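You operate a simulated robot arm through the tools that you are given. There is no shell and no other tool. Be economical: measure what you need, move in short steps, check, and stop when the job is done.

You run a simulated robot arm. Do the job below in one go: nothing can be reset, and whatever is moved stays where it is left.

Task
Fit the green filter, plug in, prime and switch on the pump.
Fine: filter clipped in before the plug and the three strokes of the yellow plunger; switch last.

Only the result counts: the job must be done as asked and must still hold three seconds after the hand-in. Knocking over, shifting, dropping, spilling or breaking anything else fails it.

Robot
A 7-joint arm with a two-finger parallel gripper, fixed in place. Base frame: the origin is at the foot of the arm, x ahead of it, y to its left, z up. Readings come in mm, degrees, newtons and seconds.
Its first joint turns from -166.0 to 166.0 degrees. Payload 4.4 kg.
The TCP is the grasp point between the finger pads, 23 mm short of the fingertips. In the tool frame z runs along the fingers and y along their closing line. Largest opening 94 mm; finger width 38, thickness 10; the body of the gripper, 54 by 96 mm, starts 39 mm behind the TCP.
Orientation is told as [roll, pitch, yaw] about the base's x, y, z axes, in that order, counted from this pose: with the fingers straight down and closing along the base's y, the tool's x points along the base's -x, its y along +y and its z along -z.

Tools
- The arm moves only by the tool drive_tool. Its argument "series" is a list that holds one entry, the list of rows, each a list of 6 numbers: the shift along the base's x, y, z in mm, then the turn, a rotation vector about the base's x, y, z in degrees. In form: [[[dx, dy, dz, wx, wy, wz], ...]]. A call has 1 to 10 rows; each row shifts and turns the commanded pose from where the row before left it. "claw" is the opening, from 0 (shut) to 1 (fully open), set as the call begins (left out, the last holds). Each row takes 0.2 s and may step no farther than 50 mm and 8.6 degrees from the row before; otherwise, or with a gripper value out of range, the whole call is refused. A pose out of reach is approached as far as the arm can. The call stops where the force on the tool passes 90 N (or 10 N more than at its start, if that is more) or the arm is blocked; 0.2 s more then pass. Each finger travels about 72 mm/s and halts on what it meets, pressing with about 35 N; the grip force reading is that of the motor and also rises with nothing between the fingers. The clock runs only during rows and for 0.2 s after the last one: add rows that do not move to give the fingers time. The reply holds the time, the measured pose of the TCP, the force on the tool along the base axes, the opening and the grip force, in the units named above and with some noise, and new pictures: "pictures" is both (left out), scene, wrist or none.
- Cameras (640 x 400 px; columns grow to the right, rows downward): "scene" is fixed at [33.8, 497.6, 1478.5]; the picture's right is [0.12, -0.99, 0.00], its down [-0.62, -0.07, -0.78] and it looks along [0.77, 0.09, -0.63] (base axes); focal length 340 px, centre (320, 200). "wrist" rides on the gripper at [-39, 0, -44] in the tool frame; the picture's right is [0.00, -1.00, 0.00], its down [0.97, 0.00, -0.24] and it looks along [0.24, 0.00, 0.97] (tool axes); focal length 218 px, centre (320, 200). There is no depth. A picture from a camera that has moved, and an enlarged one, comes with that camera's place and axes in the base frame and with its lens. The place of the scene camera against the robot may be out by one fixed shift of up to 25 mm in any direction.
- inspect(camera, box): a new picture of the part [left, top, right, bottom] of that camera's present view, enlarged. No time passes.
- close_job(): hands the job in; it is judged then, once.

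Go step by step. Nothing tells you positions but the pictures and the camera data: compare them with the known pose of the tool, close in by small moves and look again before you grip or let go. The budget is 120 turns and 170 pictures, counting those below and the enlarged ones. Unless the task says otherwise, let go and move clear before handing in, and close with one line.

The tools are called after "Call:" as a command line: name --argument value ..., lists and objects as JSON in quotes. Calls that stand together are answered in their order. drive_tool: Moves the arm, as the interface text tells. Its arguments: {"type":"object","properties":{"series":{"type":"array","items":{"type":"array","items":{"type":"array","items":{"type":"number"}}}},"claw":{"type":"number"},"pictures":{"type":"string","enum":["both","scene","wrist","none"]}},"required":["series"]} The other tools are called the same way: inspect (camera, box) takes an enlarged picture of a part of a camera's view; close_job () hands the job in.

At the start:

```text
time_s: 0.0
position: [570.3, 365.6, 1238.4]
tool_rot: [0.1, 0.0, 0.0]
force: [0.0, -0.3, -0.1]
width: 94.2
finger_force: 0.0
```

scene: 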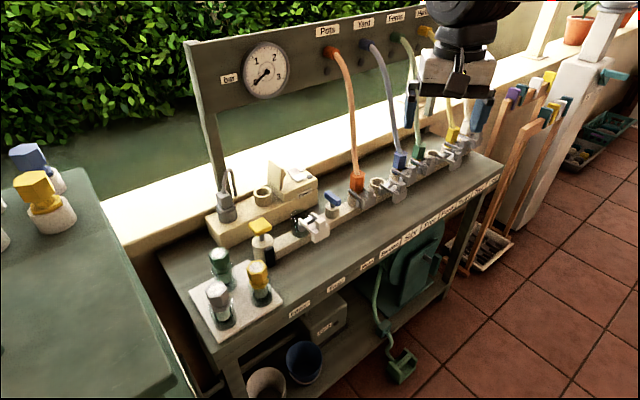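
wrist: 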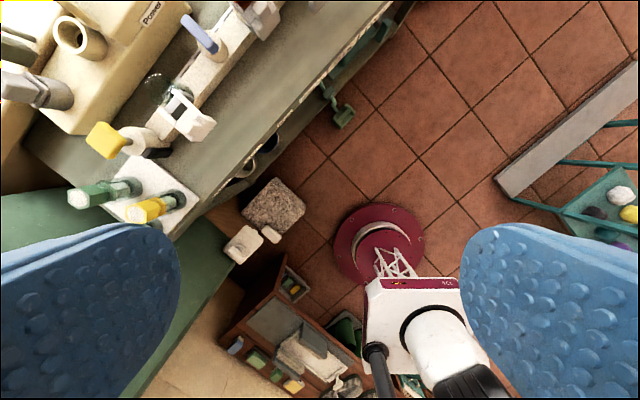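

I see a bench with filters on a white tray, a yellow plunger, a plug by the pump box and a row of valves. I'll enlarge the pictures to identify the parts.

Call:
inspect --camera "scene" --box '[180, 150, 340, 250]'

Call:
inspect --camera "scene" --box '[180, 220, 340, 340]'

Call:
inspect --camera "wrist" --box '[0, 0, 260, 240]'

Call:
inspect --camera "scene" --box '[310, 130, 510, 250]'

```text
4.00 times, centred on (260, 200) of scene
camera zoom: at [33.8, 497.6, 1478.5], right [0.12, -0.99, 0.0], down [-0.62, -0.07, -0.78], along [0.77, 0.09, -0.63], focal length 1361 px, centre (560, 200)
```

zoom: 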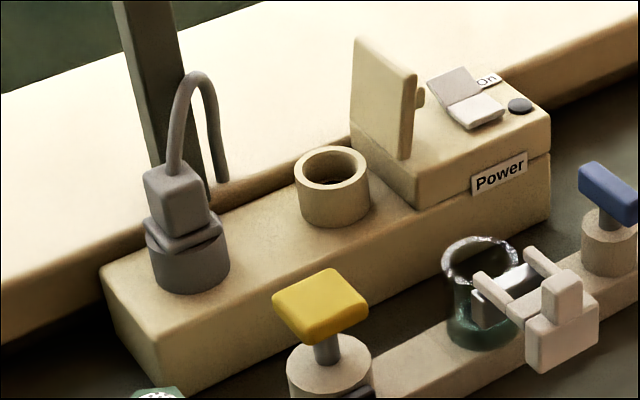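

```text
3.33 times, centred on (260, 280) of scene
camera zoom: at [33.8, 497.6, 1478.5], right [0.12, -0.99, 0.0], down [-0.62, -0.07, -0.78], along [0.77, 0.09, -0.63], focal length 1134 px, centre (520, -67)
```

zoom: 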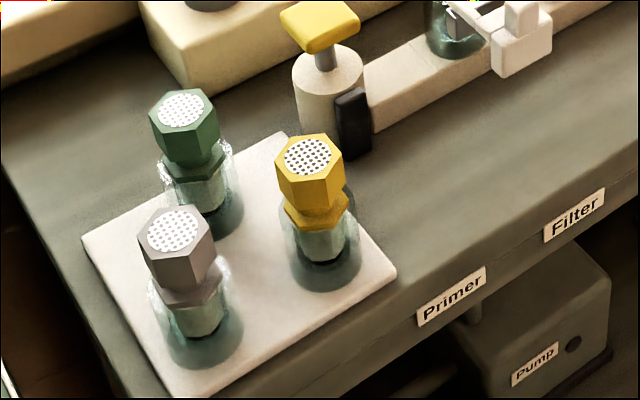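

```text
1.67 times, centred on (130, 120) of wrist
camera zoom: at [610.5, 365.7, 1281.5], right [0.0, -1.0, 0.0], down [-0.97, 0.0, 0.24], along [-0.24, 0.0, -0.97], focal length 364 px, centre (637, 333)
```

zoom: 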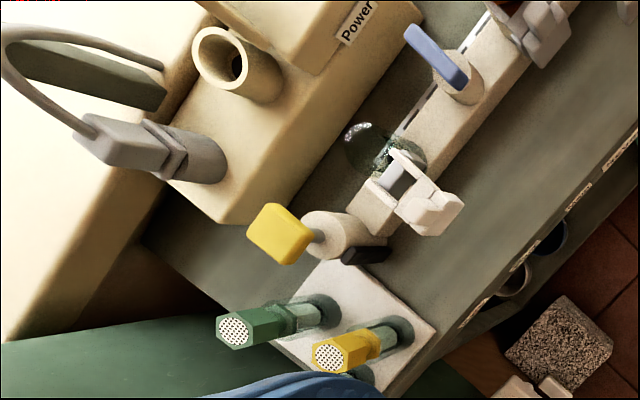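

```text
3.20 times, centred on (410, 190) of scene
camera zoom: at [33.8, 497.6, 1478.5], right [0.12, -0.99, 0.0], down [-0.62, -0.07, -0.78], along [0.77, 0.09, -0.63], focal length 1089 px, centre (32, 232)
```

zoom: 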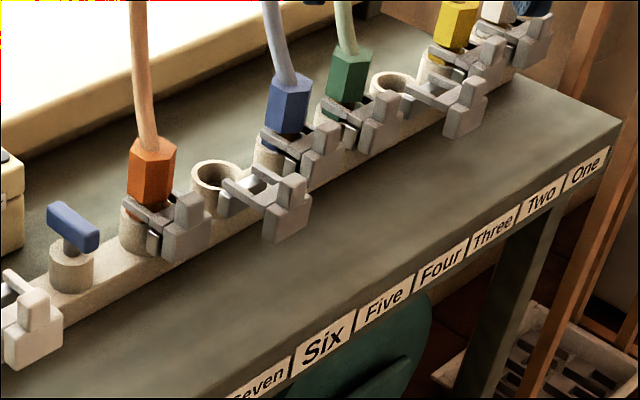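

The bench runs diagonally, about 45° to the base. I'll turn the tool to line up with it and take a closer look from above the filters.

Call:
drive_tool --series '[[[-15, 45, 0, 0, 0, 8.4], [-15, 45, 0, 0, 0, 8.4], [-15, 45, 0, 0, 0, 8.4], [-15, 45, 0, 0, 0, 8.4], [-15, 45, 0, 0, 0, 8.4], [-15, 25, 0, 0, 0, 4], [0, 0, 0, 0, 0, 0]]]'

```text
time_s: 1.6
position: [482.5, 614.8, 1238.6]
tool_rot: [0.0, 0.0, 46.1]
force: [-0.2, -0.6, -0.1]
width: 93.9
finger_force: 0.0
camera wrist: at [509.8, 643.7, 1281.8], right [0.72, -0.69, 0.0], down [-0.67, -0.7, 0.24], along [-0.17, -0.17, -0.97], focal length 218 px, centre (320, 200)
```

scene: 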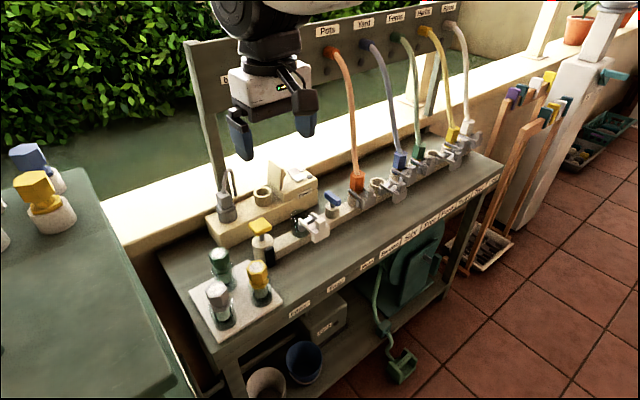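
wrist: 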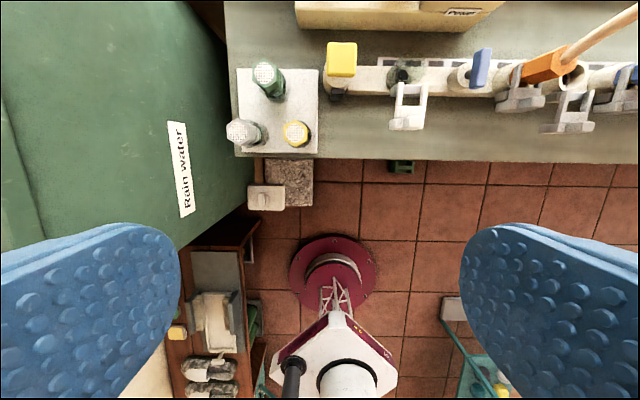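

The view now lines up with the bench. I'll move outward over the work for a straight-down look.

Call:
drive_tool --series '[[[35, 32, 0, 0, 0, 0], [35, 32, 0, 0, 0, 0], [35, 32, 0, 0, 0, 0], [35, 10, 0, 0, 0, 0], [0, 0, 0, 0, 0, 0]]]' --pictures "wrist"

```text
time_s: 2.8
position: [622.3, 722.2, 1239.5]
tool_rot: [-0.1, -0.1, 46.0]
force: [0.4, -0.7, -0.7]
width: 94.1
finger_force: 0.0
camera wrist: at [649.1, 749.2, 1282.0], right [0.72, -0.69, 0.0], down [-0.67, -0.7, 0.24], along [-0.17, -0.17, -0.97], focal length 218 px, centre (320, 200)
```

wrist: 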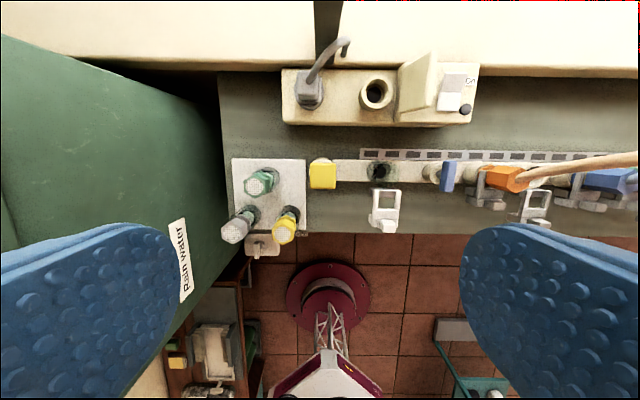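

Call:
inspect --camera "wrist" --box '[260, 50, 500, 200]'

Call:
inspect --camera "wrist" --box '[220, 130, 420, 255]'

```text
2.67 times, centred on (380, 125) of wrist
camera zoom: at [649.1, 749.2, 1282.0], right [0.72, -0.69, 0.0], down [-0.67, -0.7, 0.24], along [-0.17, -0.17, -0.97], focal length 582 px, centre (160, 400)
```

zoom: 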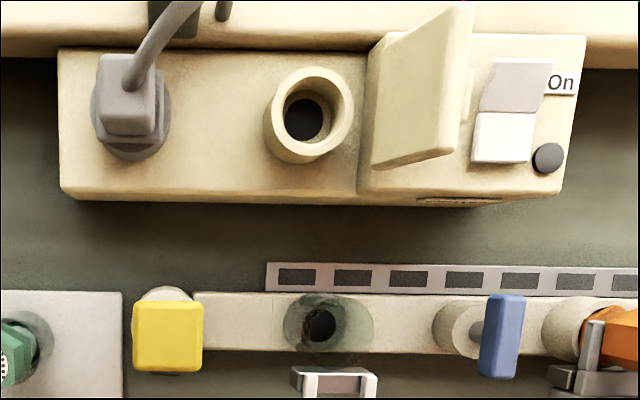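

```text
3.20 times, centred on (320, 192) of wrist
camera zoom: at [649.1, 749.2, 1282.0], right [0.72, -0.69, 0.0], down [-0.67, -0.7, 0.24], along [-0.17, -0.17, -0.97], focal length 698 px, centre (320, 224)
```

zoom: 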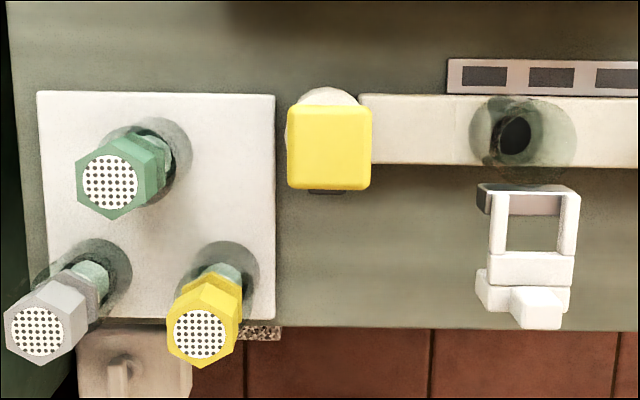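

The green filter is at roughly (525, 775), top near z 922. I'll move above it and look again before gripping.

Call:
drive_tool --series '[[[-24, 13, -20, 0, 0, 0], [-24, 13, -40, 0, 0, 0], [-24, 13, -40, 0, 0, 0], [-25, 14, -40, 0, 0, 0], [0, 0, -40, 0, 0, 0], [0, 0, -40, 0, 0, 0], [0, 0, 0, 0, 0, 0]]]'

```text
time_s: 4.4
position: [521.9, 775.4, 1018.3]
tool_rot: [0.0, -0.1, 46.0]
force: [0.8, 0.6, 0.0]
width: 93.8
finger_force: 0.0
camera wrist: at [550.0, 803.1, 1060.6], right [0.72, -0.69, 0.0], down [-0.67, -0.7, 0.24], along [-0.17, -0.17, -0.97], focal length 218 px, centre (320, 200)
```

scene: 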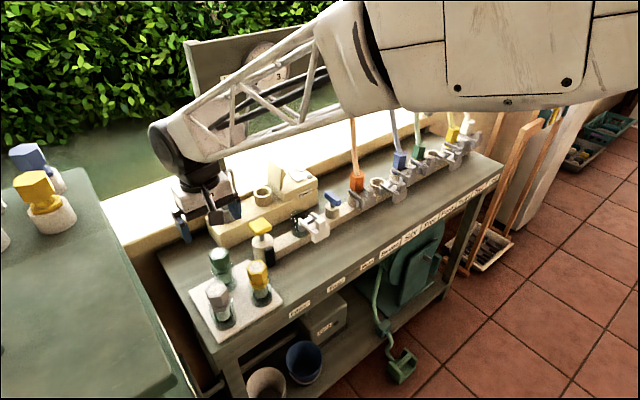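
wrist: 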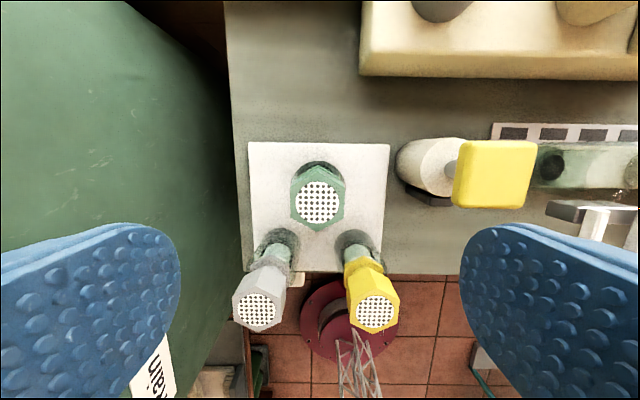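

Call:
inspect --camera "wrist" --box '[230, 130, 410, 250]'

Call:
inspect --camera "scene" --box '[190, 235, 290, 335]'

```text
3.33 times, centred on (320, 190) of wrist
camera zoom: at [550.0, 803.1, 1060.6], right [0.72, -0.69, 0.0], down [-0.67, -0.7, 0.24], along [-0.17, -0.17, -0.97], focal length 728 px, centre (320, 233)
```

zoom: 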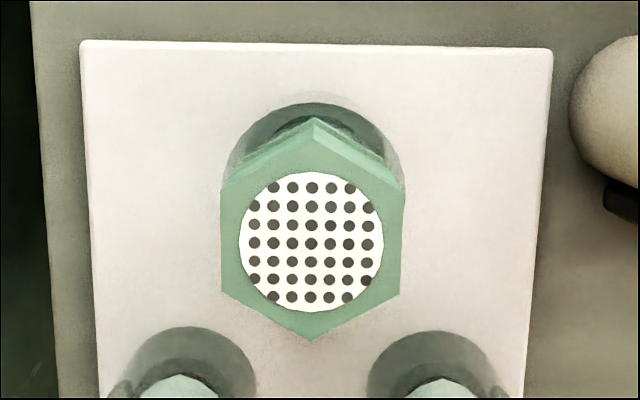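

```text
4.00 times, centred on (240, 285) of scene
camera zoom: at [33.8, 497.6, 1478.5], right [0.12, -0.99, 0.0], down [-0.62, -0.07, -0.78], along [0.77, 0.09, -0.63], focal length 1361 px, centre (640, -140)
```

zoom: 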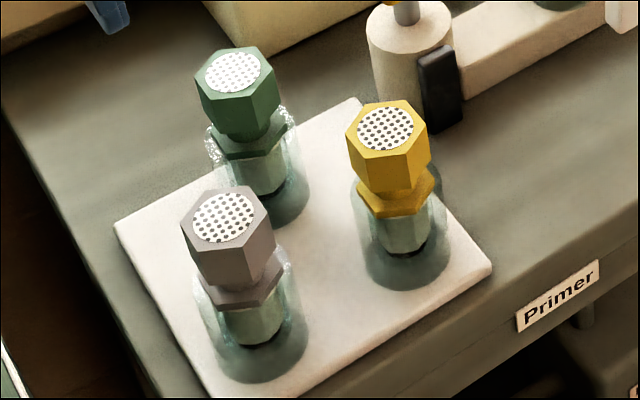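

The hex flats lie square to the closing line, and the filter is about 34 mm wide. I'll descend and grip the head.

Call:
drive_tool --series '[[[2, 2.4, -35, 0, 0, -1], [0, 0, -35, 0, 0, 0], [0, 0, -25, 0, 0, 0], [0, 0, -9, 0, 0, 0], [0, 0, 0, 0, 0, 0]]]'

```text
time_s: 5.6
position: [527.7, 777.2, 914.3]
tool_rot: [0.0, -0.1, 45.1]
force: [0.4, 0.1, -0.6]
width: 93.9
finger_force: 0.1
camera wrist: at [555.0, 804.6, 956.9], right [0.71, -0.71, 0.0], down [-0.69, -0.69, 0.24], along [-0.17, -0.17, -0.97], focal length 218 px, centre (320, 200)
```

scene: 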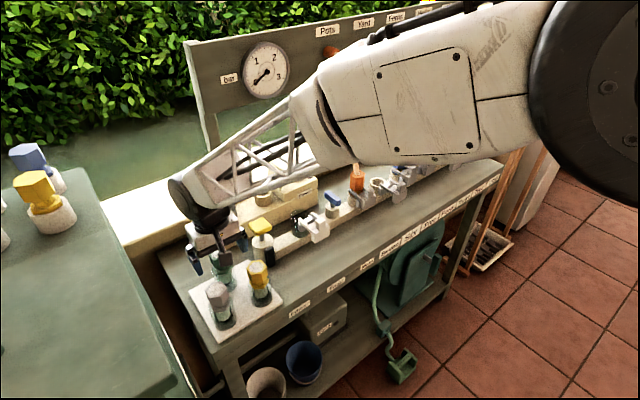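
wrist: 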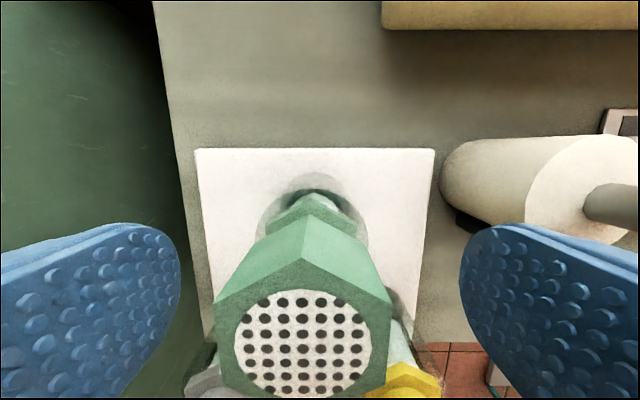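

Call:
drive_tool --series '[[[-2.4, 2.4, 0, 0, 0, 0], [0, 0, 0, 0, 0, 0]]]' --pictures "none"

Call:
drive_tool --series '[[[0, 0, 0, 0, 0, 0], [0, 0, 0, 0, 0, 0], [0, 0, 0, 0, 0, 0], [0, 0, 0, 0, 0, 0]]]' --claw 0.25 --pictures "wrist"

```text
time_s: 6.2
position: [525.0, 778.4, 913.5]
tool_rot: [0.0, 0.0, 45.0]
force: [-0.6, 0.1, 0.5]
width: 94.3
finger_force: 0.1
```

```text
time_s: 7.2
position: [525.3, 780.1, 914.4]
tool_rot: [0.0, 0.0, 45.0]
force: [0.5, 0.7, -0.4]
width: 37.2
finger_force: 34.9
camera wrist: at [552.3, 807.1, 956.8], right [0.71, -0.71, 0.0], down [-0.69, -0.69, 0.24], along [-0.17, -0.17, -0.97], focal length 218 px, centre (320, 200)
```

wrist: 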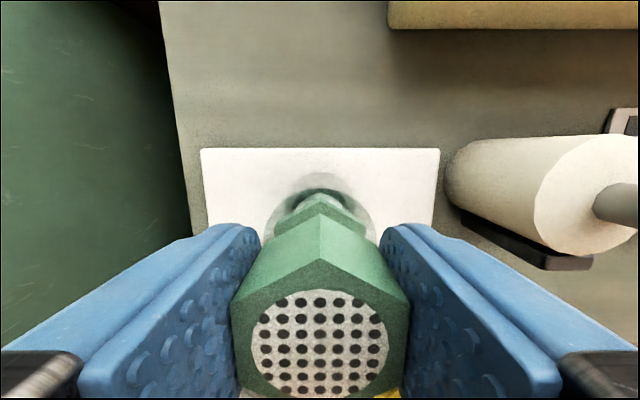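

Gripped at 37 mm. I'll lift it straight out, carry it toward the glass bowl and stop a little short to measure.

Call:
drive_tool --series '[[[0, 0, 15, 0, 0, 0], [0, 0, 30, 0, 0, 0], [0, 0, 40, 0, 0, 0], [0, 0, 40, 0, 0, 0], [10, -30, 10, 0, 0, 0], [25, -35, 0, 0, 0, 0], [30, -35, 0, 0, 0, 0], [30, -35, 0, 0, 0, 0], [35, -30, 0, 0, 0, 0], [0, 0, 0, 0, 0, 0]]]' --claw 0.2

```text
time_s: 9.4
position: [654.6, 614.4, 1049.3]
tool_rot: [0.1, 0.0, 45.0]
force: [0.6, -0.4, -0.8]
width: 36.7
finger_force: 35.0
camera wrist: at [681.1, 641.7, 1092.1], right [0.71, -0.71, 0.0], down [-0.69, -0.69, 0.24], along [-0.17, -0.17, -0.97], focal length 218 px, centre (320, 200)
```

scene: 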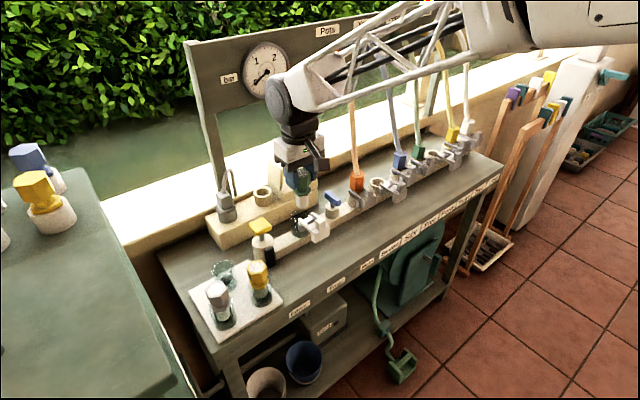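
wrist: 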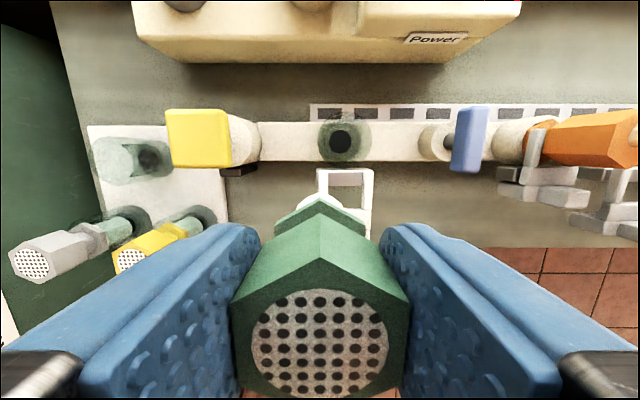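

Call:
inspect --camera "wrist" --box '[270, 80, 430, 240]'

Call:
inspect --camera "scene" --box '[235, 150, 365, 260]'

```text
2.50 times, centred on (350, 160) of wrist
camera zoom: at [681.1, 641.7, 1092.1], right [0.71, -0.71, 0.0], down [-0.69, -0.69, 0.24], along [-0.17, -0.17, -0.97], focal length 546 px, centre (245, 300)
```

zoom: 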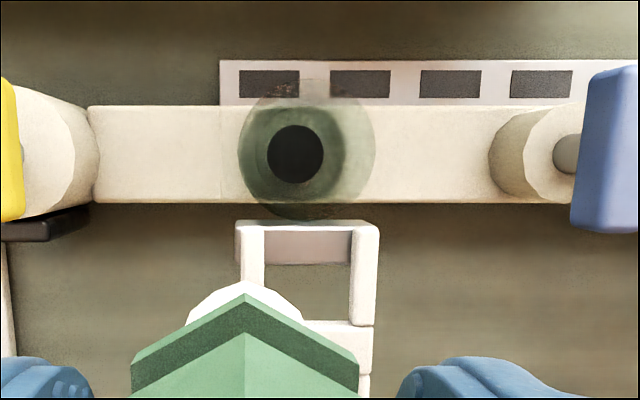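

```text
3.64 times, centred on (300, 205) of scene
camera zoom: at [33.8, 497.6, 1478.5], right [0.12, -0.99, 0.0], down [-0.62, -0.07, -0.78], along [0.77, 0.09, -0.63], focal length 1238 px, centre (393, 182)
```

zoom: 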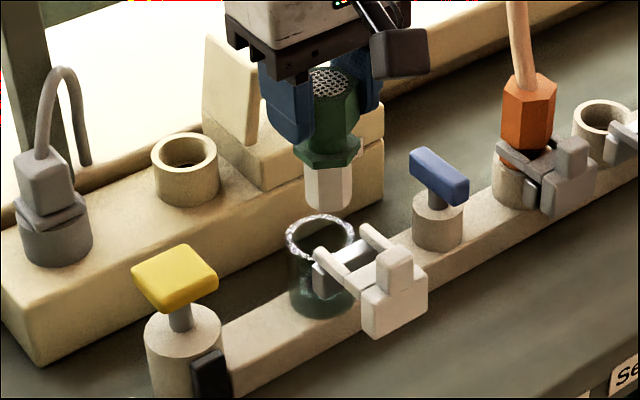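

The bowl axis comes out near (699, 629) with its rim around z 888. I'll move over it, stay above the rim, and check alignment.

Call:
drive_tool --series '[[[22, 7, 0, 0, 0, 0], [22, 7.5, 0, 0, 0, 0], [0, 0, -20, 0, 0, 0], [0, 0, -25, 0, 0, 0], [0, 0, 0, 0, 0, 0]]]'

Call:
inspect --camera "scene" --box '[260, 170, 350, 250]'

Call:
inspect --camera "wrist" --box '[240, 120, 400, 240]'

```text
time_s: 10.6
position: [697.5, 626.6, 1004.9]
tool_rot: [0.0, 0.1, 45.1]
force: [0.0, -0.2, -1.1]
width: 36.7
finger_force: 34.8
camera wrist: at [725.6, 655.4, 1048.0], right [0.71, -0.71, 0.0], down [-0.69, -0.69, 0.24], along [-0.17, -0.17, -0.97], focal length 218 px, centre (320, 200)
```

scene: 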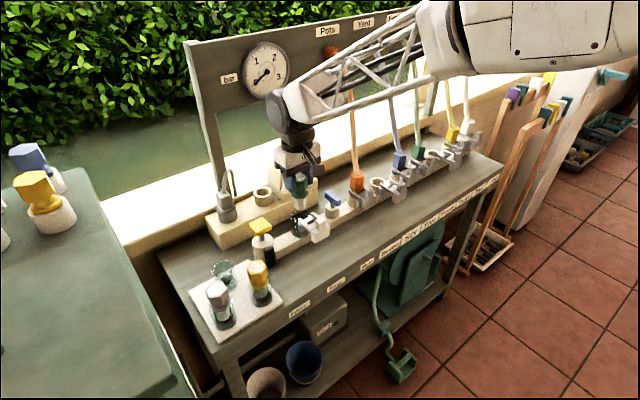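
wrist: 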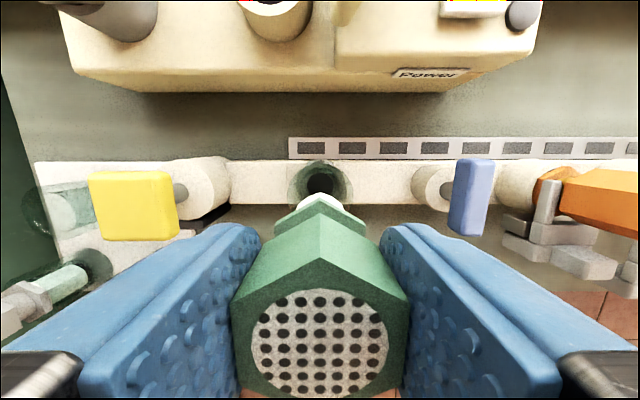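

```text
5.00 times, centred on (305, 210) of scene
camera zoom: at [33.8, 497.6, 1478.5], right [0.12, -0.99, 0.0], down [-0.62, -0.07, -0.78], along [0.77, 0.09, -0.63], focal length 1702 px, centre (395, 150)
```

zoom: 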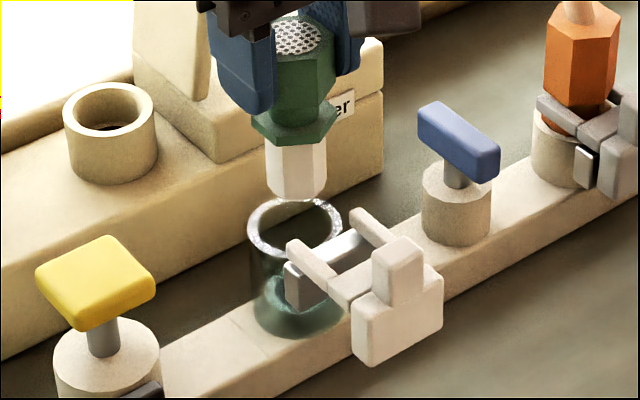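

```text
3.33 times, centred on (320, 180) of wrist
camera zoom: at [725.6, 655.4, 1048.0], right [0.71, -0.71, 0.0], down [-0.69, -0.69, 0.24], along [-0.17, -0.17, -0.97], focal length 728 px, centre (320, 267)
```

zoom: 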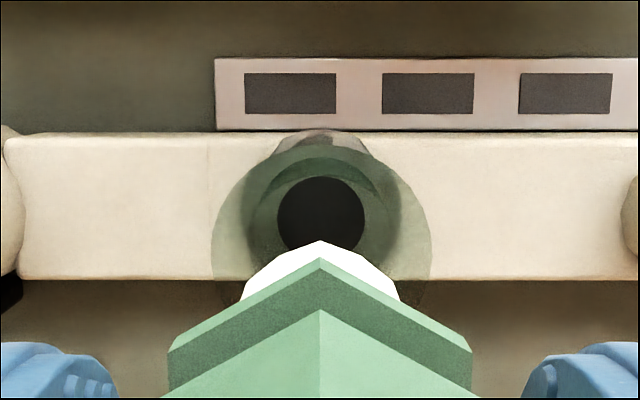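

Side alignment is good, and the filter sits about 2 mm too far inward. I'll correct that and lower partway.

Call:
drive_tool --series '[[[1.5, 2, 0, 0, 0, 0], [0, 0, -20, 0, 0, 0], [0, 0, -20, 0, 0, 0], [0, 0, -20, 0, 0, 0], [0, 0, 0, 0, 0, 0]]]'

Call:
inspect --camera "scene" --box '[260, 170, 350, 250]'

```text
time_s: 11.8
position: [699.4, 630.5, 942.9]
tool_rot: [0.0, 0.0, 45.1]
force: [-0.2, 0.3, -0.7]
width: 36.6
finger_force: 35.1
camera wrist: at [726.8, 658.2, 987.0], right [0.71, -0.71, 0.0], down [-0.69, -0.69, 0.24], along [-0.17, -0.17, -0.97], focal length 218 px, centre (320, 200)
```

scene: 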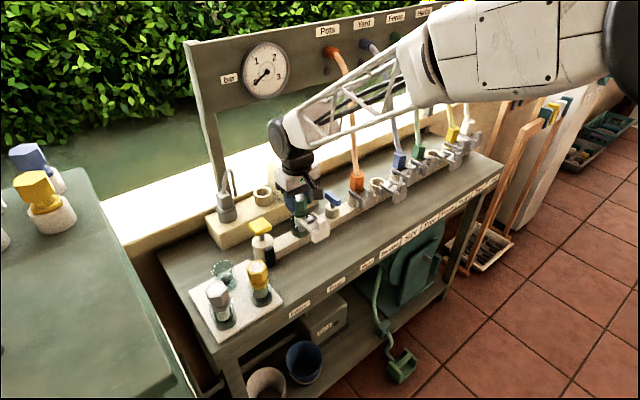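
wrist: 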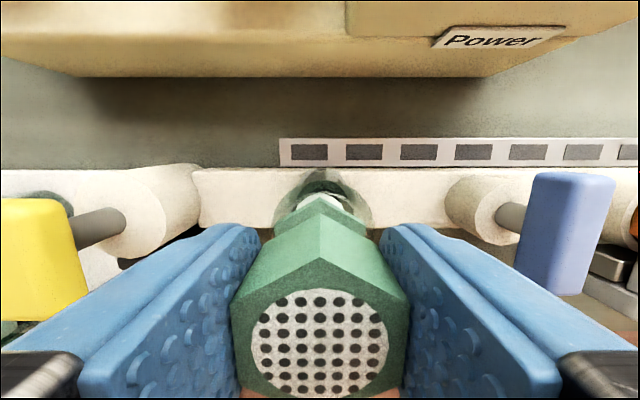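

```text
5.00 times, centred on (305, 210) of scene
camera zoom: at [33.8, 497.6, 1478.5], right [0.12, -0.99, 0.0], down [-0.62, -0.07, -0.78], along [0.77, 0.09, -0.63], focal length 1702 px, centre (395, 150)
```

zoom: 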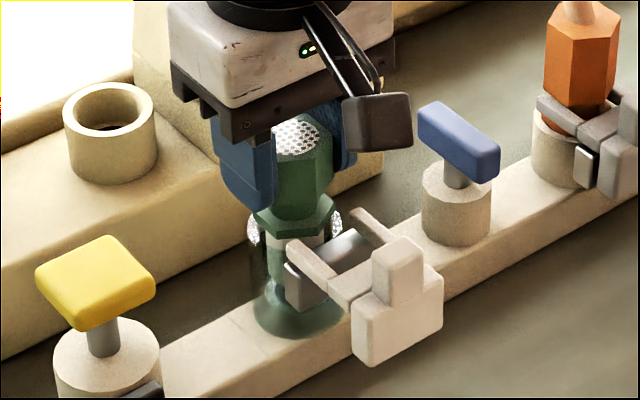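

It's inside the bowl with the collar just above the rim. I'll go down in small steps and watch the force.

Call:
drive_tool --series '[[[0, 0, -6, 0, 0, 0], [0, 0, -6, 0, 0, 0], [0, 0, -4, 0, 0, 0]]]' --pictures "none"

Call:
drive_tool --series '[[[0, 0, -4, 0, 0, 0], [0, 0, 0, 0, 0, 0]]]' --pictures "wrist"

Call:
inspect --camera "scene" --box '[260, 170, 350, 250]'

```text
time_s: 12.6
position: [699.6, 632.8, 932.9]
tool_rot: [0.1, -0.2, 45.0]
force: [-0.8, 0.9, 32.4]
width: 37.1
finger_force: 35.1
```

```text
time_s: 13.2
position: [699.7, 631.5, 929.5]
tool_rot: [0.0, -0.3, 45.0]
force: [1.3, 4.2, 56.6]
width: 36.6
finger_force: 34.8
camera wrist: at [727.3, 658.6, 971.9], right [0.71, -0.71, 0.0], down [-0.69, -0.69, 0.24], along [-0.17, -0.17, -0.97], focal length 218 px, centre (320, 200)
```

wrist: 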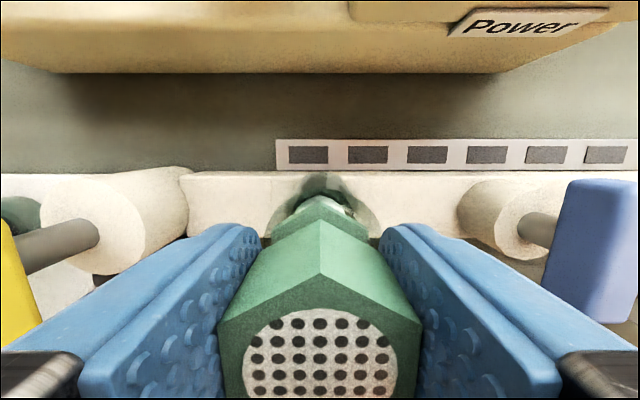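

```text
5.00 times, centred on (305, 210) of scene
camera zoom: at [33.8, 497.6, 1478.5], right [0.12, -0.99, 0.0], down [-0.62, -0.07, -0.78], along [0.77, 0.09, -0.63], focal length 1702 px, centre (395, 150)
```

zoom: 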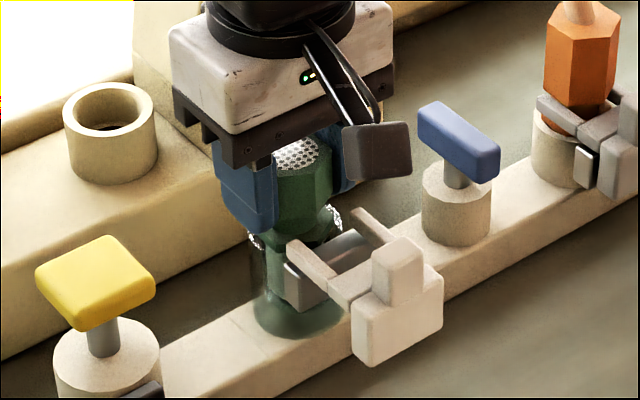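

Contact force shows the filter has bottomed out. I'll ease off, release and look at how it sits.

Call:
drive_tool --series '[[[0, 0, 3, 0, 0, 0], [0, 0, 0, 0, 0, 0]]]' --pictures "none"

Call:
drive_tool --series '[[[0, 0, 0, 0, 0, 0], [0, 0, 0, 0, 0, 0], [0, 0, 30, 0, 0, 0], [0, 0, 40, 0, 0, 0], [-14, -14, 40, 0, 0, 0], [-20, -20, 0, 0, 0, 0], [0, 0, 0, 0, 0, 0]]]' --claw 0.65

Call:
inspect --camera "scene" --box '[260, 170, 350, 250]'

Call:
inspect --camera "wrist" --box '[240, 80, 420, 220]'

```text
time_s: 13.8
position: [699.1, 630.5, 928.7]
tool_rot: [-0.1, -0.1, 45.0]
force: [13.5, 3.3, 43.6]
width: 36.7
finger_force: 35.0
```

```text
time_s: 15.4
position: [667.7, 596.7, 1036.3]
tool_rot: [0.0, 0.1, 45.0]
force: [1.5, 0.0, -0.3]
width: 61.2
finger_force: 0.1
camera wrist: at [694.0, 625.4, 1080.4], right [0.71, -0.71, 0.0], down [-0.69, -0.69, 0.24], along [-0.17, -0.17, -0.97], focal length 218 px, centre (320, 200)
```

scene: 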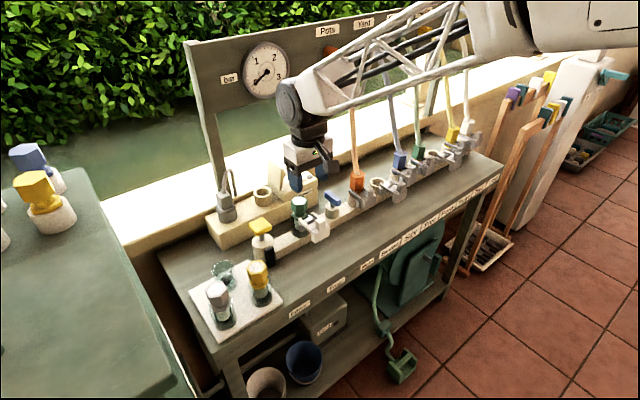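
wrist: 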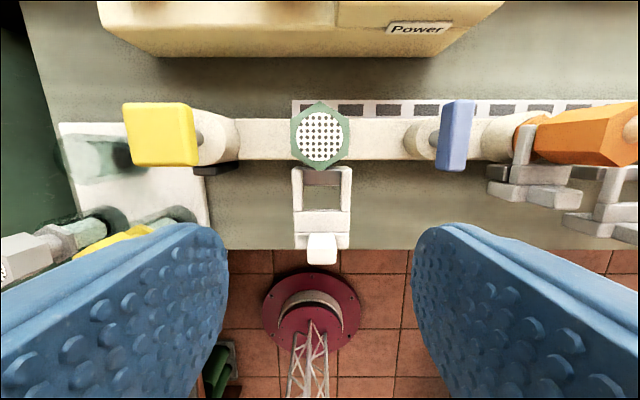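

```text
5.00 times, centred on (305, 210) of scene
camera zoom: at [33.8, 497.6, 1478.5], right [0.12, -0.99, 0.0], down [-0.62, -0.07, -0.78], along [0.77, 0.09, -0.63], focal length 1702 px, centre (395, 150)
```

zoom: 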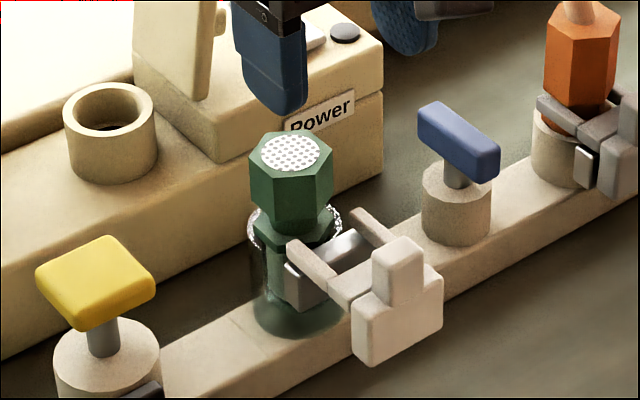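

```text
2.86 times, centred on (330, 150) of wrist
camera zoom: at [694.0, 625.4, 1080.4], right [0.71, -0.71, 0.0], down [-0.69, -0.69, 0.24], along [-0.17, -0.17, -0.97], focal length 624 px, centre (291, 343)
```

zoom: 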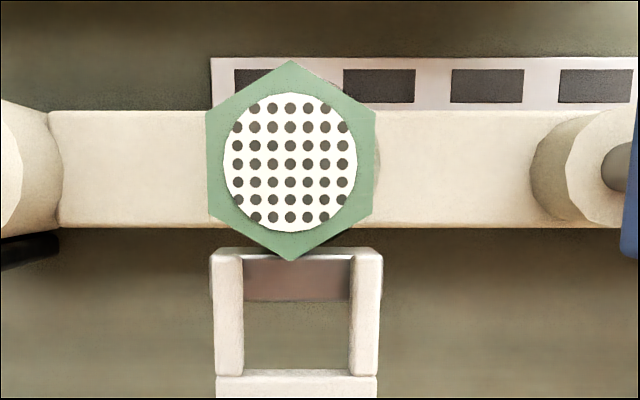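

The filter is seated upright. The clip's knob is about 84 mm in front of the filter axis, with its top near z 925. I'll close the fingers, go down in front of the clip and look before pushing.

Call:
drive_tool --series '[[[-33, -33, 0, 0, 0, 0], [-33, -33, 0, 0, 0, 0], [0, 0, -40, 0, 0, 0], [0, 0, -40, 0, 0, 0], [0, 0, -35, 0, 0, 0], [0, 0, -16, 0, 0, 0], [0, 0, 0, 0, 0, 0]]]' --claw 0

Call:
inspect --camera "scene" --box '[260, 170, 350, 250]'

```text
time_s: 17.0
position: [601.1, 531.5, 906.8]
tool_rot: [-0.1, 0.0, 45.1]
force: [-0.3, 0.0, -0.3]
width: 0.1
finger_force: 35.2
camera wrist: at [628.3, 559.3, 949.4], right [0.71, -0.71, 0.0], down [-0.69, -0.69, 0.24], along [-0.17, -0.17, -0.97], focal length 218 px, centre (320, 200)
```

scene: 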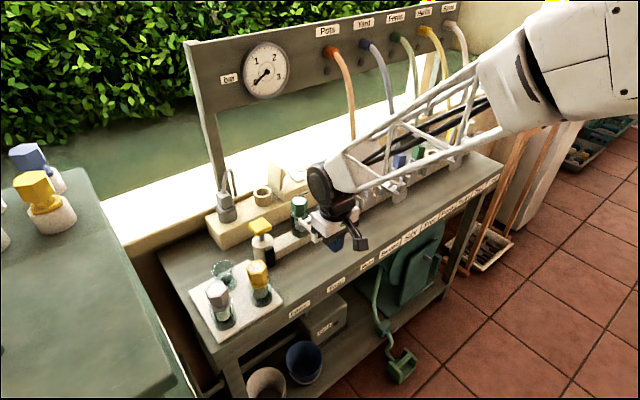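
wrist: 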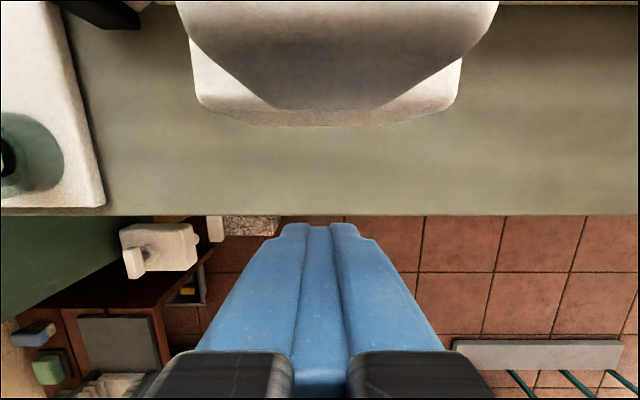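

```text
5.00 times, centred on (305, 210) of scene
camera zoom: at [33.8, 497.6, 1478.5], right [0.12, -0.99, 0.0], down [-0.62, -0.07, -0.78], along [0.77, 0.09, -0.63], focal length 1702 px, centre (395, 150)
```

zoom: 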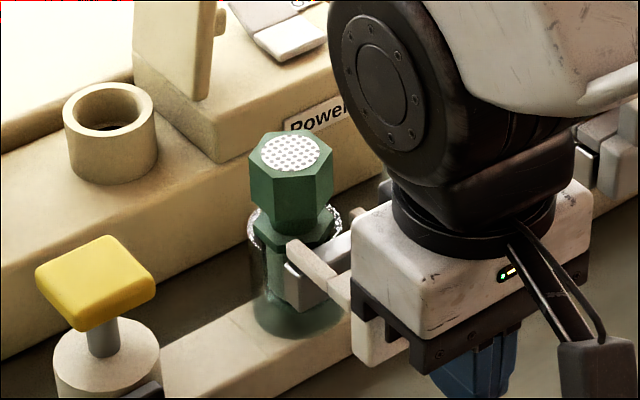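

Clear in front of the clip. I'll push it outward in short steps, checking the force.

Call:
drive_tool --series '[[[7, 7, 0, 0, 0, 0], [7, 7, 0, 0, 0, 0], [3.5, 3.5, 0, 0, 0, 0], [3.5, 3.5, 0, 0, 0, 0]]]' --pictures "none"

Call:
drive_tool --series '[[[3.5, 3.5, 0, 0, 0, 0], [3.5, 3.5, 0, 0, 0, 0], [3.5, 3.5, 0, 0, 0, 0]]]'

Call:
inspect --camera "scene" --box '[260, 170, 350, 250]'

```text
time_s: 18.0
position: [621.0, 551.3, 904.8]
tool_rot: [0.1, -0.1, 45.0]
force: [0.7, 0.3, 0.4]
width: 0.2
finger_force: 35.0
```

```text
time_s: 18.8
position: [630.8, 562.0, 905.1]
tool_rot: [0.0, 0.1, 45.0]
force: [-0.8, -0.5, 0.3]
width: 0.2
finger_force: 35.1
camera wrist: at [658.3, 589.8, 948.5], right [0.71, -0.71, 0.0], down [-0.69, -0.69, 0.24], along [-0.17, -0.17, -0.97], focal length 218 px, centre (320, 200)
```

scene: 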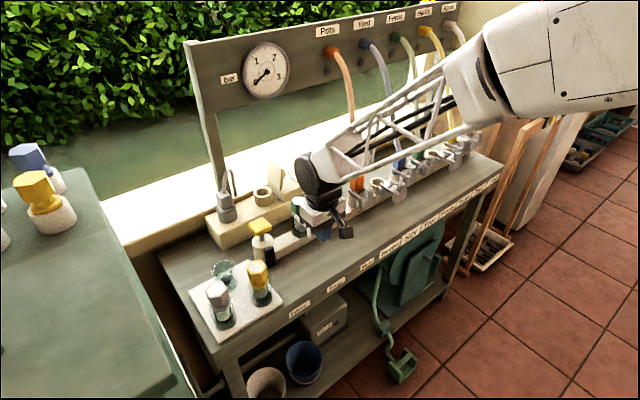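
wrist: 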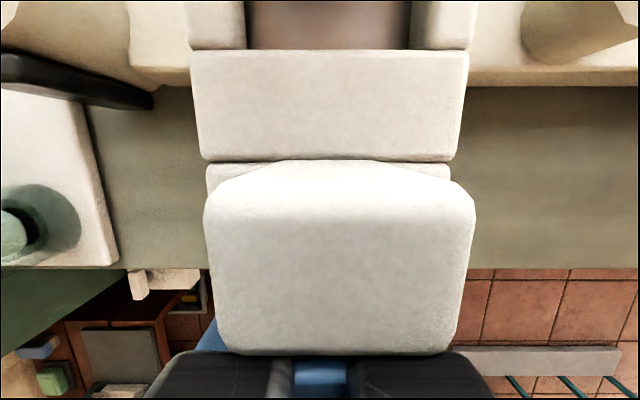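

```text
5.00 times, centred on (305, 210) of scene
camera zoom: at [33.8, 497.6, 1478.5], right [0.12, -0.99, 0.0], down [-0.62, -0.07, -0.78], along [0.77, 0.09, -0.63], focal length 1702 px, centre (395, 150)
```

zoom: 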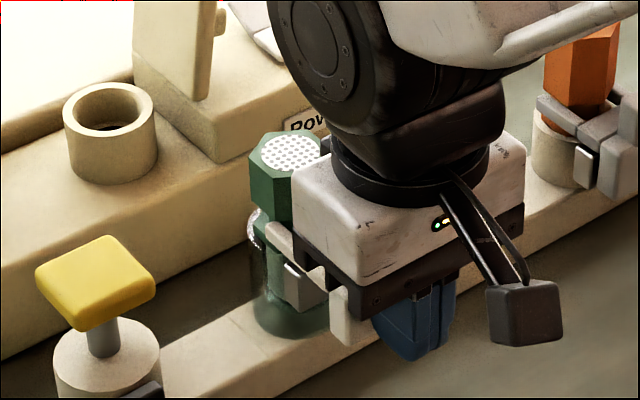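

The clip is sliding with almost no force, so I'll keep pushing until it stops.

Call:
drive_tool --series '[[[3.5, 3.5, 0, 0, 0, 0], [3.5, 3.5, 0, 0, 0, 0], [3.5, 3.5, 0, 0, 0, 0]]]' --pictures "none"

Call:
drive_tool --series '[[[2.1, 2.1, 0, 0, 0, 0], [2.1, 2.1, 0, 0, 0, 0]]]' --pictures "wrist"

Call:
inspect --camera "scene" --box '[260, 170, 350, 250]'

```text
time_s: 19.6
position: [641.3, 572.7, 905.1]
tool_rot: [0.0, 0.1, 45.1]
force: [-0.9, -0.9, -0.4]
width: 0.0
finger_force: 34.8
```

```text
time_s: 20.2
position: [644.4, 575.6, 906.1]
tool_rot: [0.0, 0.2, 44.9]
force: [-40.7, -31.0, 16.3]
width: 0.0
finger_force: 35.4
camera wrist: at [672.2, 603.5, 949.0], right [0.71, -0.71, 0.0], down [-0.69, -0.69, 0.24], along [-0.17, -0.17, -0.97], focal length 218 px, centre (320, 200)
```

wrist: 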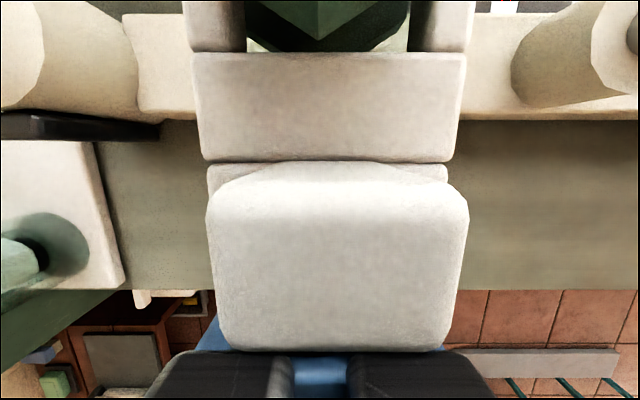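

```text
5.00 times, centred on (305, 210) of scene
camera zoom: at [33.8, 497.6, 1478.5], right [0.12, -0.99, 0.0], down [-0.62, -0.07, -0.78], along [0.77, 0.09, -0.63], focal length 1702 px, centre (395, 150)
```

zoom: 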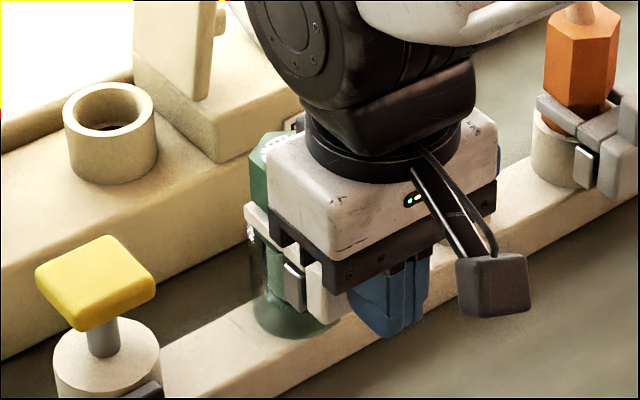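

It's hit a firm stop. I'll give it one slightly harder push in case of a detent, then back off and look.

Call:
drive_tool --series '[[[1.2, 1.2, 0, 0, 0, 0], [0, 0, 0, 0, 0, 0]]]' --pictures "none"

Call:
drive_tool --series '[[[-14, -14, 0, 0, 0, 0], [-21, -21, 0, 0, 0, 0], [-14, -14, 40, 0, 0, 0], [-7, -7, 45, 0, 0, 0], [0, 0, 40, 0, 0, 0], [0, 0, 0, 0, 0, 0]]]'

Call:
inspect --camera "scene" --box '[260, 170, 350, 250]'

Call:
inspect --camera "wrist" --box '[220, 0, 440, 160]'

```text
time_s: 20.7
position: [644.1, 575.9, 906.0]
tool_rot: [0.0, 0.4, 45.1]
force: [-36.3, -33.6, 23.6]
width: 0.0
finger_force: 35.0
stopped in row 2: the force on the tool passed its limit (the readings are from after the stop); the commanded pose is now the measured one
```

```text
time_s: 22.1
position: [590.3, 520.7, 1029.4]
tool_rot: [-0.1, 0.2, 45.0]
force: [0.5, -0.2, 0.1]
width: 0.0
finger_force: 35.0
camera wrist: at [617.6, 548.4, 1072.4], right [0.71, -0.71, 0.0], down [-0.69, -0.69, 0.24], along [-0.17, -0.17, -0.97], focal length 218 px, centre (320, 200)
```

scene: 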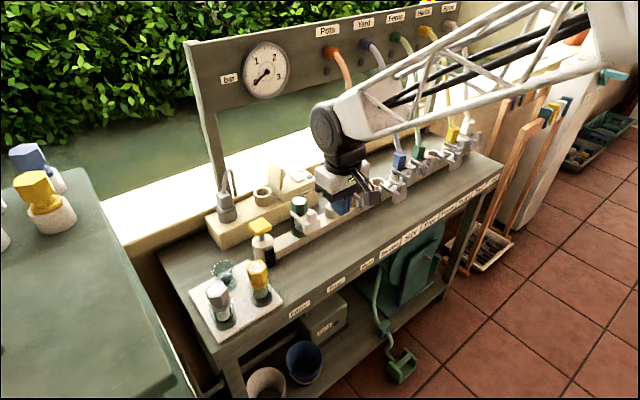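
wrist: 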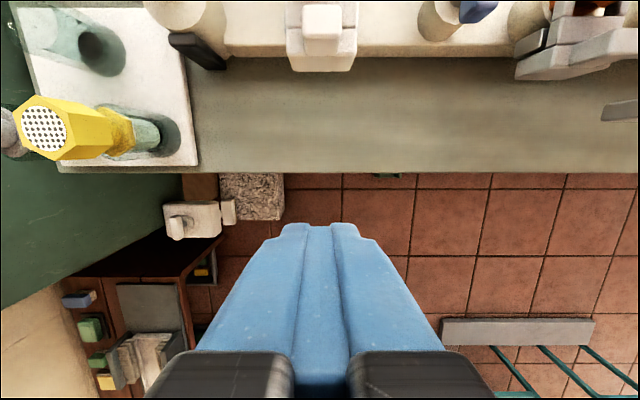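

```text
5.00 times, centred on (305, 210) of scene
camera zoom: at [33.8, 497.6, 1478.5], right [0.12, -0.99, 0.0], down [-0.62, -0.07, -0.78], along [0.77, 0.09, -0.63], focal length 1702 px, centre (395, 150)
```

zoom: 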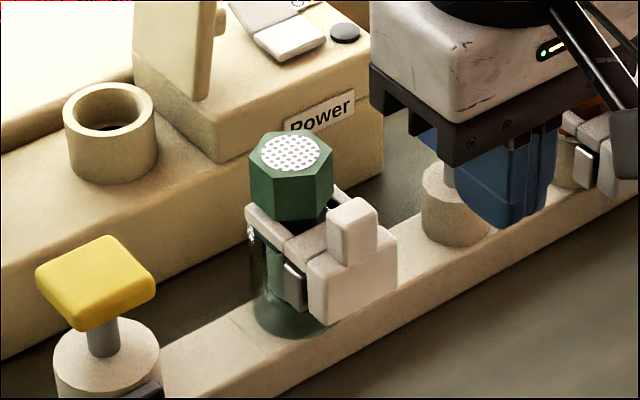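

```text
2.50 times, centred on (330, 80) of wrist
camera zoom: at [617.6, 548.4, 1072.4], right [0.71, -0.71, 0.0], down [-0.69, -0.69, 0.24], along [-0.17, -0.17, -0.97], focal length 546 px, centre (295, 500)
```

zoom: 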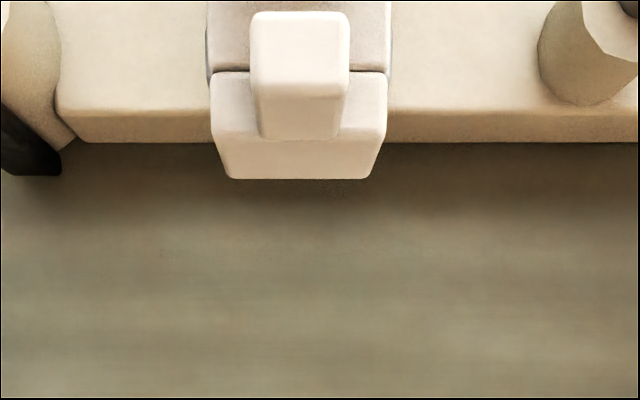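

The clip is fully home, matching the other closed clips. Next is the plug, which sits past straight-down reach, so I'll tilt the fingers outward and look at the plug and socket from above.

Call:
drive_tool --series '[[[0, 0, 40, 0, 0, 0], [0, 30, 40, 5.9, -5.9, 0], [10, 40, 30, 5.9, -5.9, 0], [10, 40, 0, 5.9, -5.9, 0], [15, 40, 0, 0, 0, 0], [15, 35, 0, 0, 0, 0], [0, 20, 0, 0, 0, 0], [0, 0, 0, 0, 0, 0]]]' --claw 0.6

```text
refused: row 3 steps farther than a row can; nothing moved
```

Call:
drive_tool --series '[[[0, 0, 40, 0, 0, 0], [0, 25, 40, 5.9, -5.9, 0], [10, 35, 30, 5.9, -5.9, 0], [10, 40, 0, 5.9, -5.9, 0], [15, 40, 0, 0, 0, 0], [15, 40, 0, 0, 0, 0], [0, 25, 0, 0, 0, 0], [0, 0, 0, 0, 0, 0]]]' --claw 0.6

Call:
inspect --camera "wrist" --box '[220, 50, 540, 250]'

```text
time_s: 23.9
position: [638.5, 726.6, 1140.0]
tool_rot: [0.0, -24.8, 45.0]
force: [-0.5, 0.0, -0.4]
width: 56.3
finger_force: 0.1
camera wrist: at [650.8, 738.8, 1195.2], right [0.71, -0.71, 0.0], down [-0.69, -0.69, -0.19], along [0.13, 0.13, -0.98], focal length 218 px, centre (320, 200)
```

scene: 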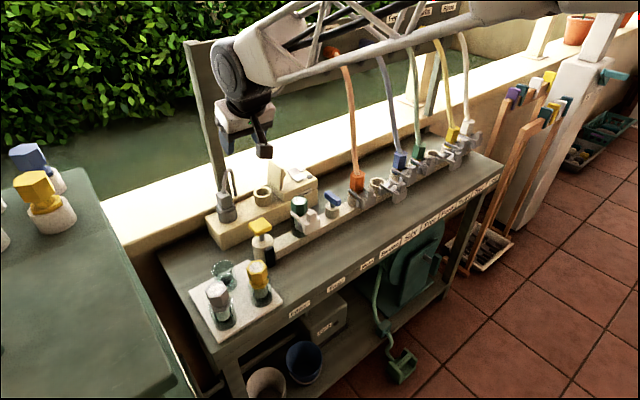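
wrist: 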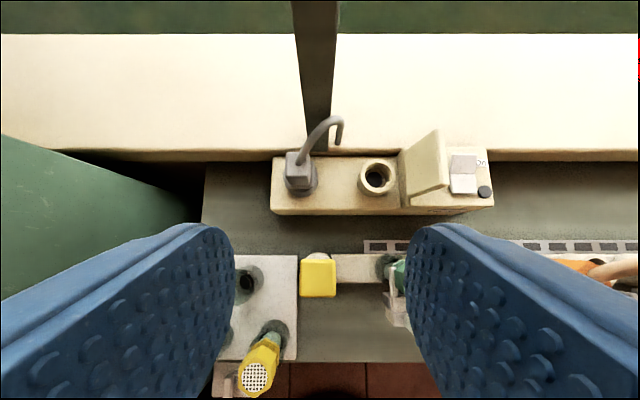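

```text
2.00 times, centred on (380, 150) of wrist
camera zoom: at [650.8, 738.8, 1195.2], right [0.71, -0.71, 0.0], down [-0.69, -0.69, -0.19], along [0.13, 0.13, -0.98], focal length 436 px, centre (200, 300)
```

zoom: 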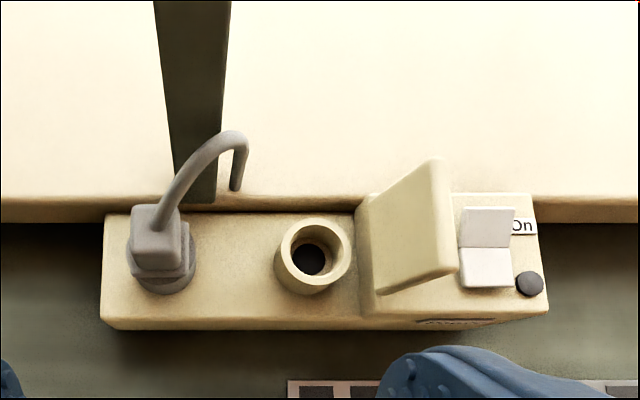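

Call:
inspect --camera "wrist" --box '[260, 105, 420, 225]'

Call:
inspect --camera "scene" --box '[200, 150, 330, 250]'

```text
3.33 times, centred on (340, 165) of wrist
camera zoom: at [650.8, 738.8, 1195.2], right [0.71, -0.71, 0.0], down [-0.69, -0.69, -0.19], along [0.13, 0.13, -0.98], focal length 728 px, centre (253, 317)
```

zoom: 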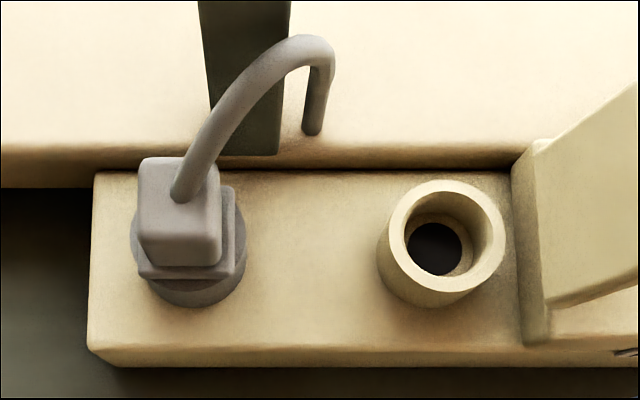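

```text
4.00 times, centred on (265, 200) of scene
camera zoom: at [33.8, 497.6, 1478.5], right [0.12, -0.99, 0.0], down [-0.62, -0.07, -0.78], along [0.77, 0.09, -0.63], focal length 1361 px, centre (540, 200)
```

zoom: 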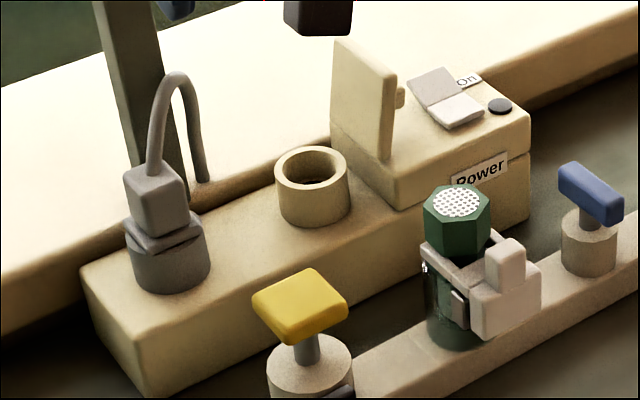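

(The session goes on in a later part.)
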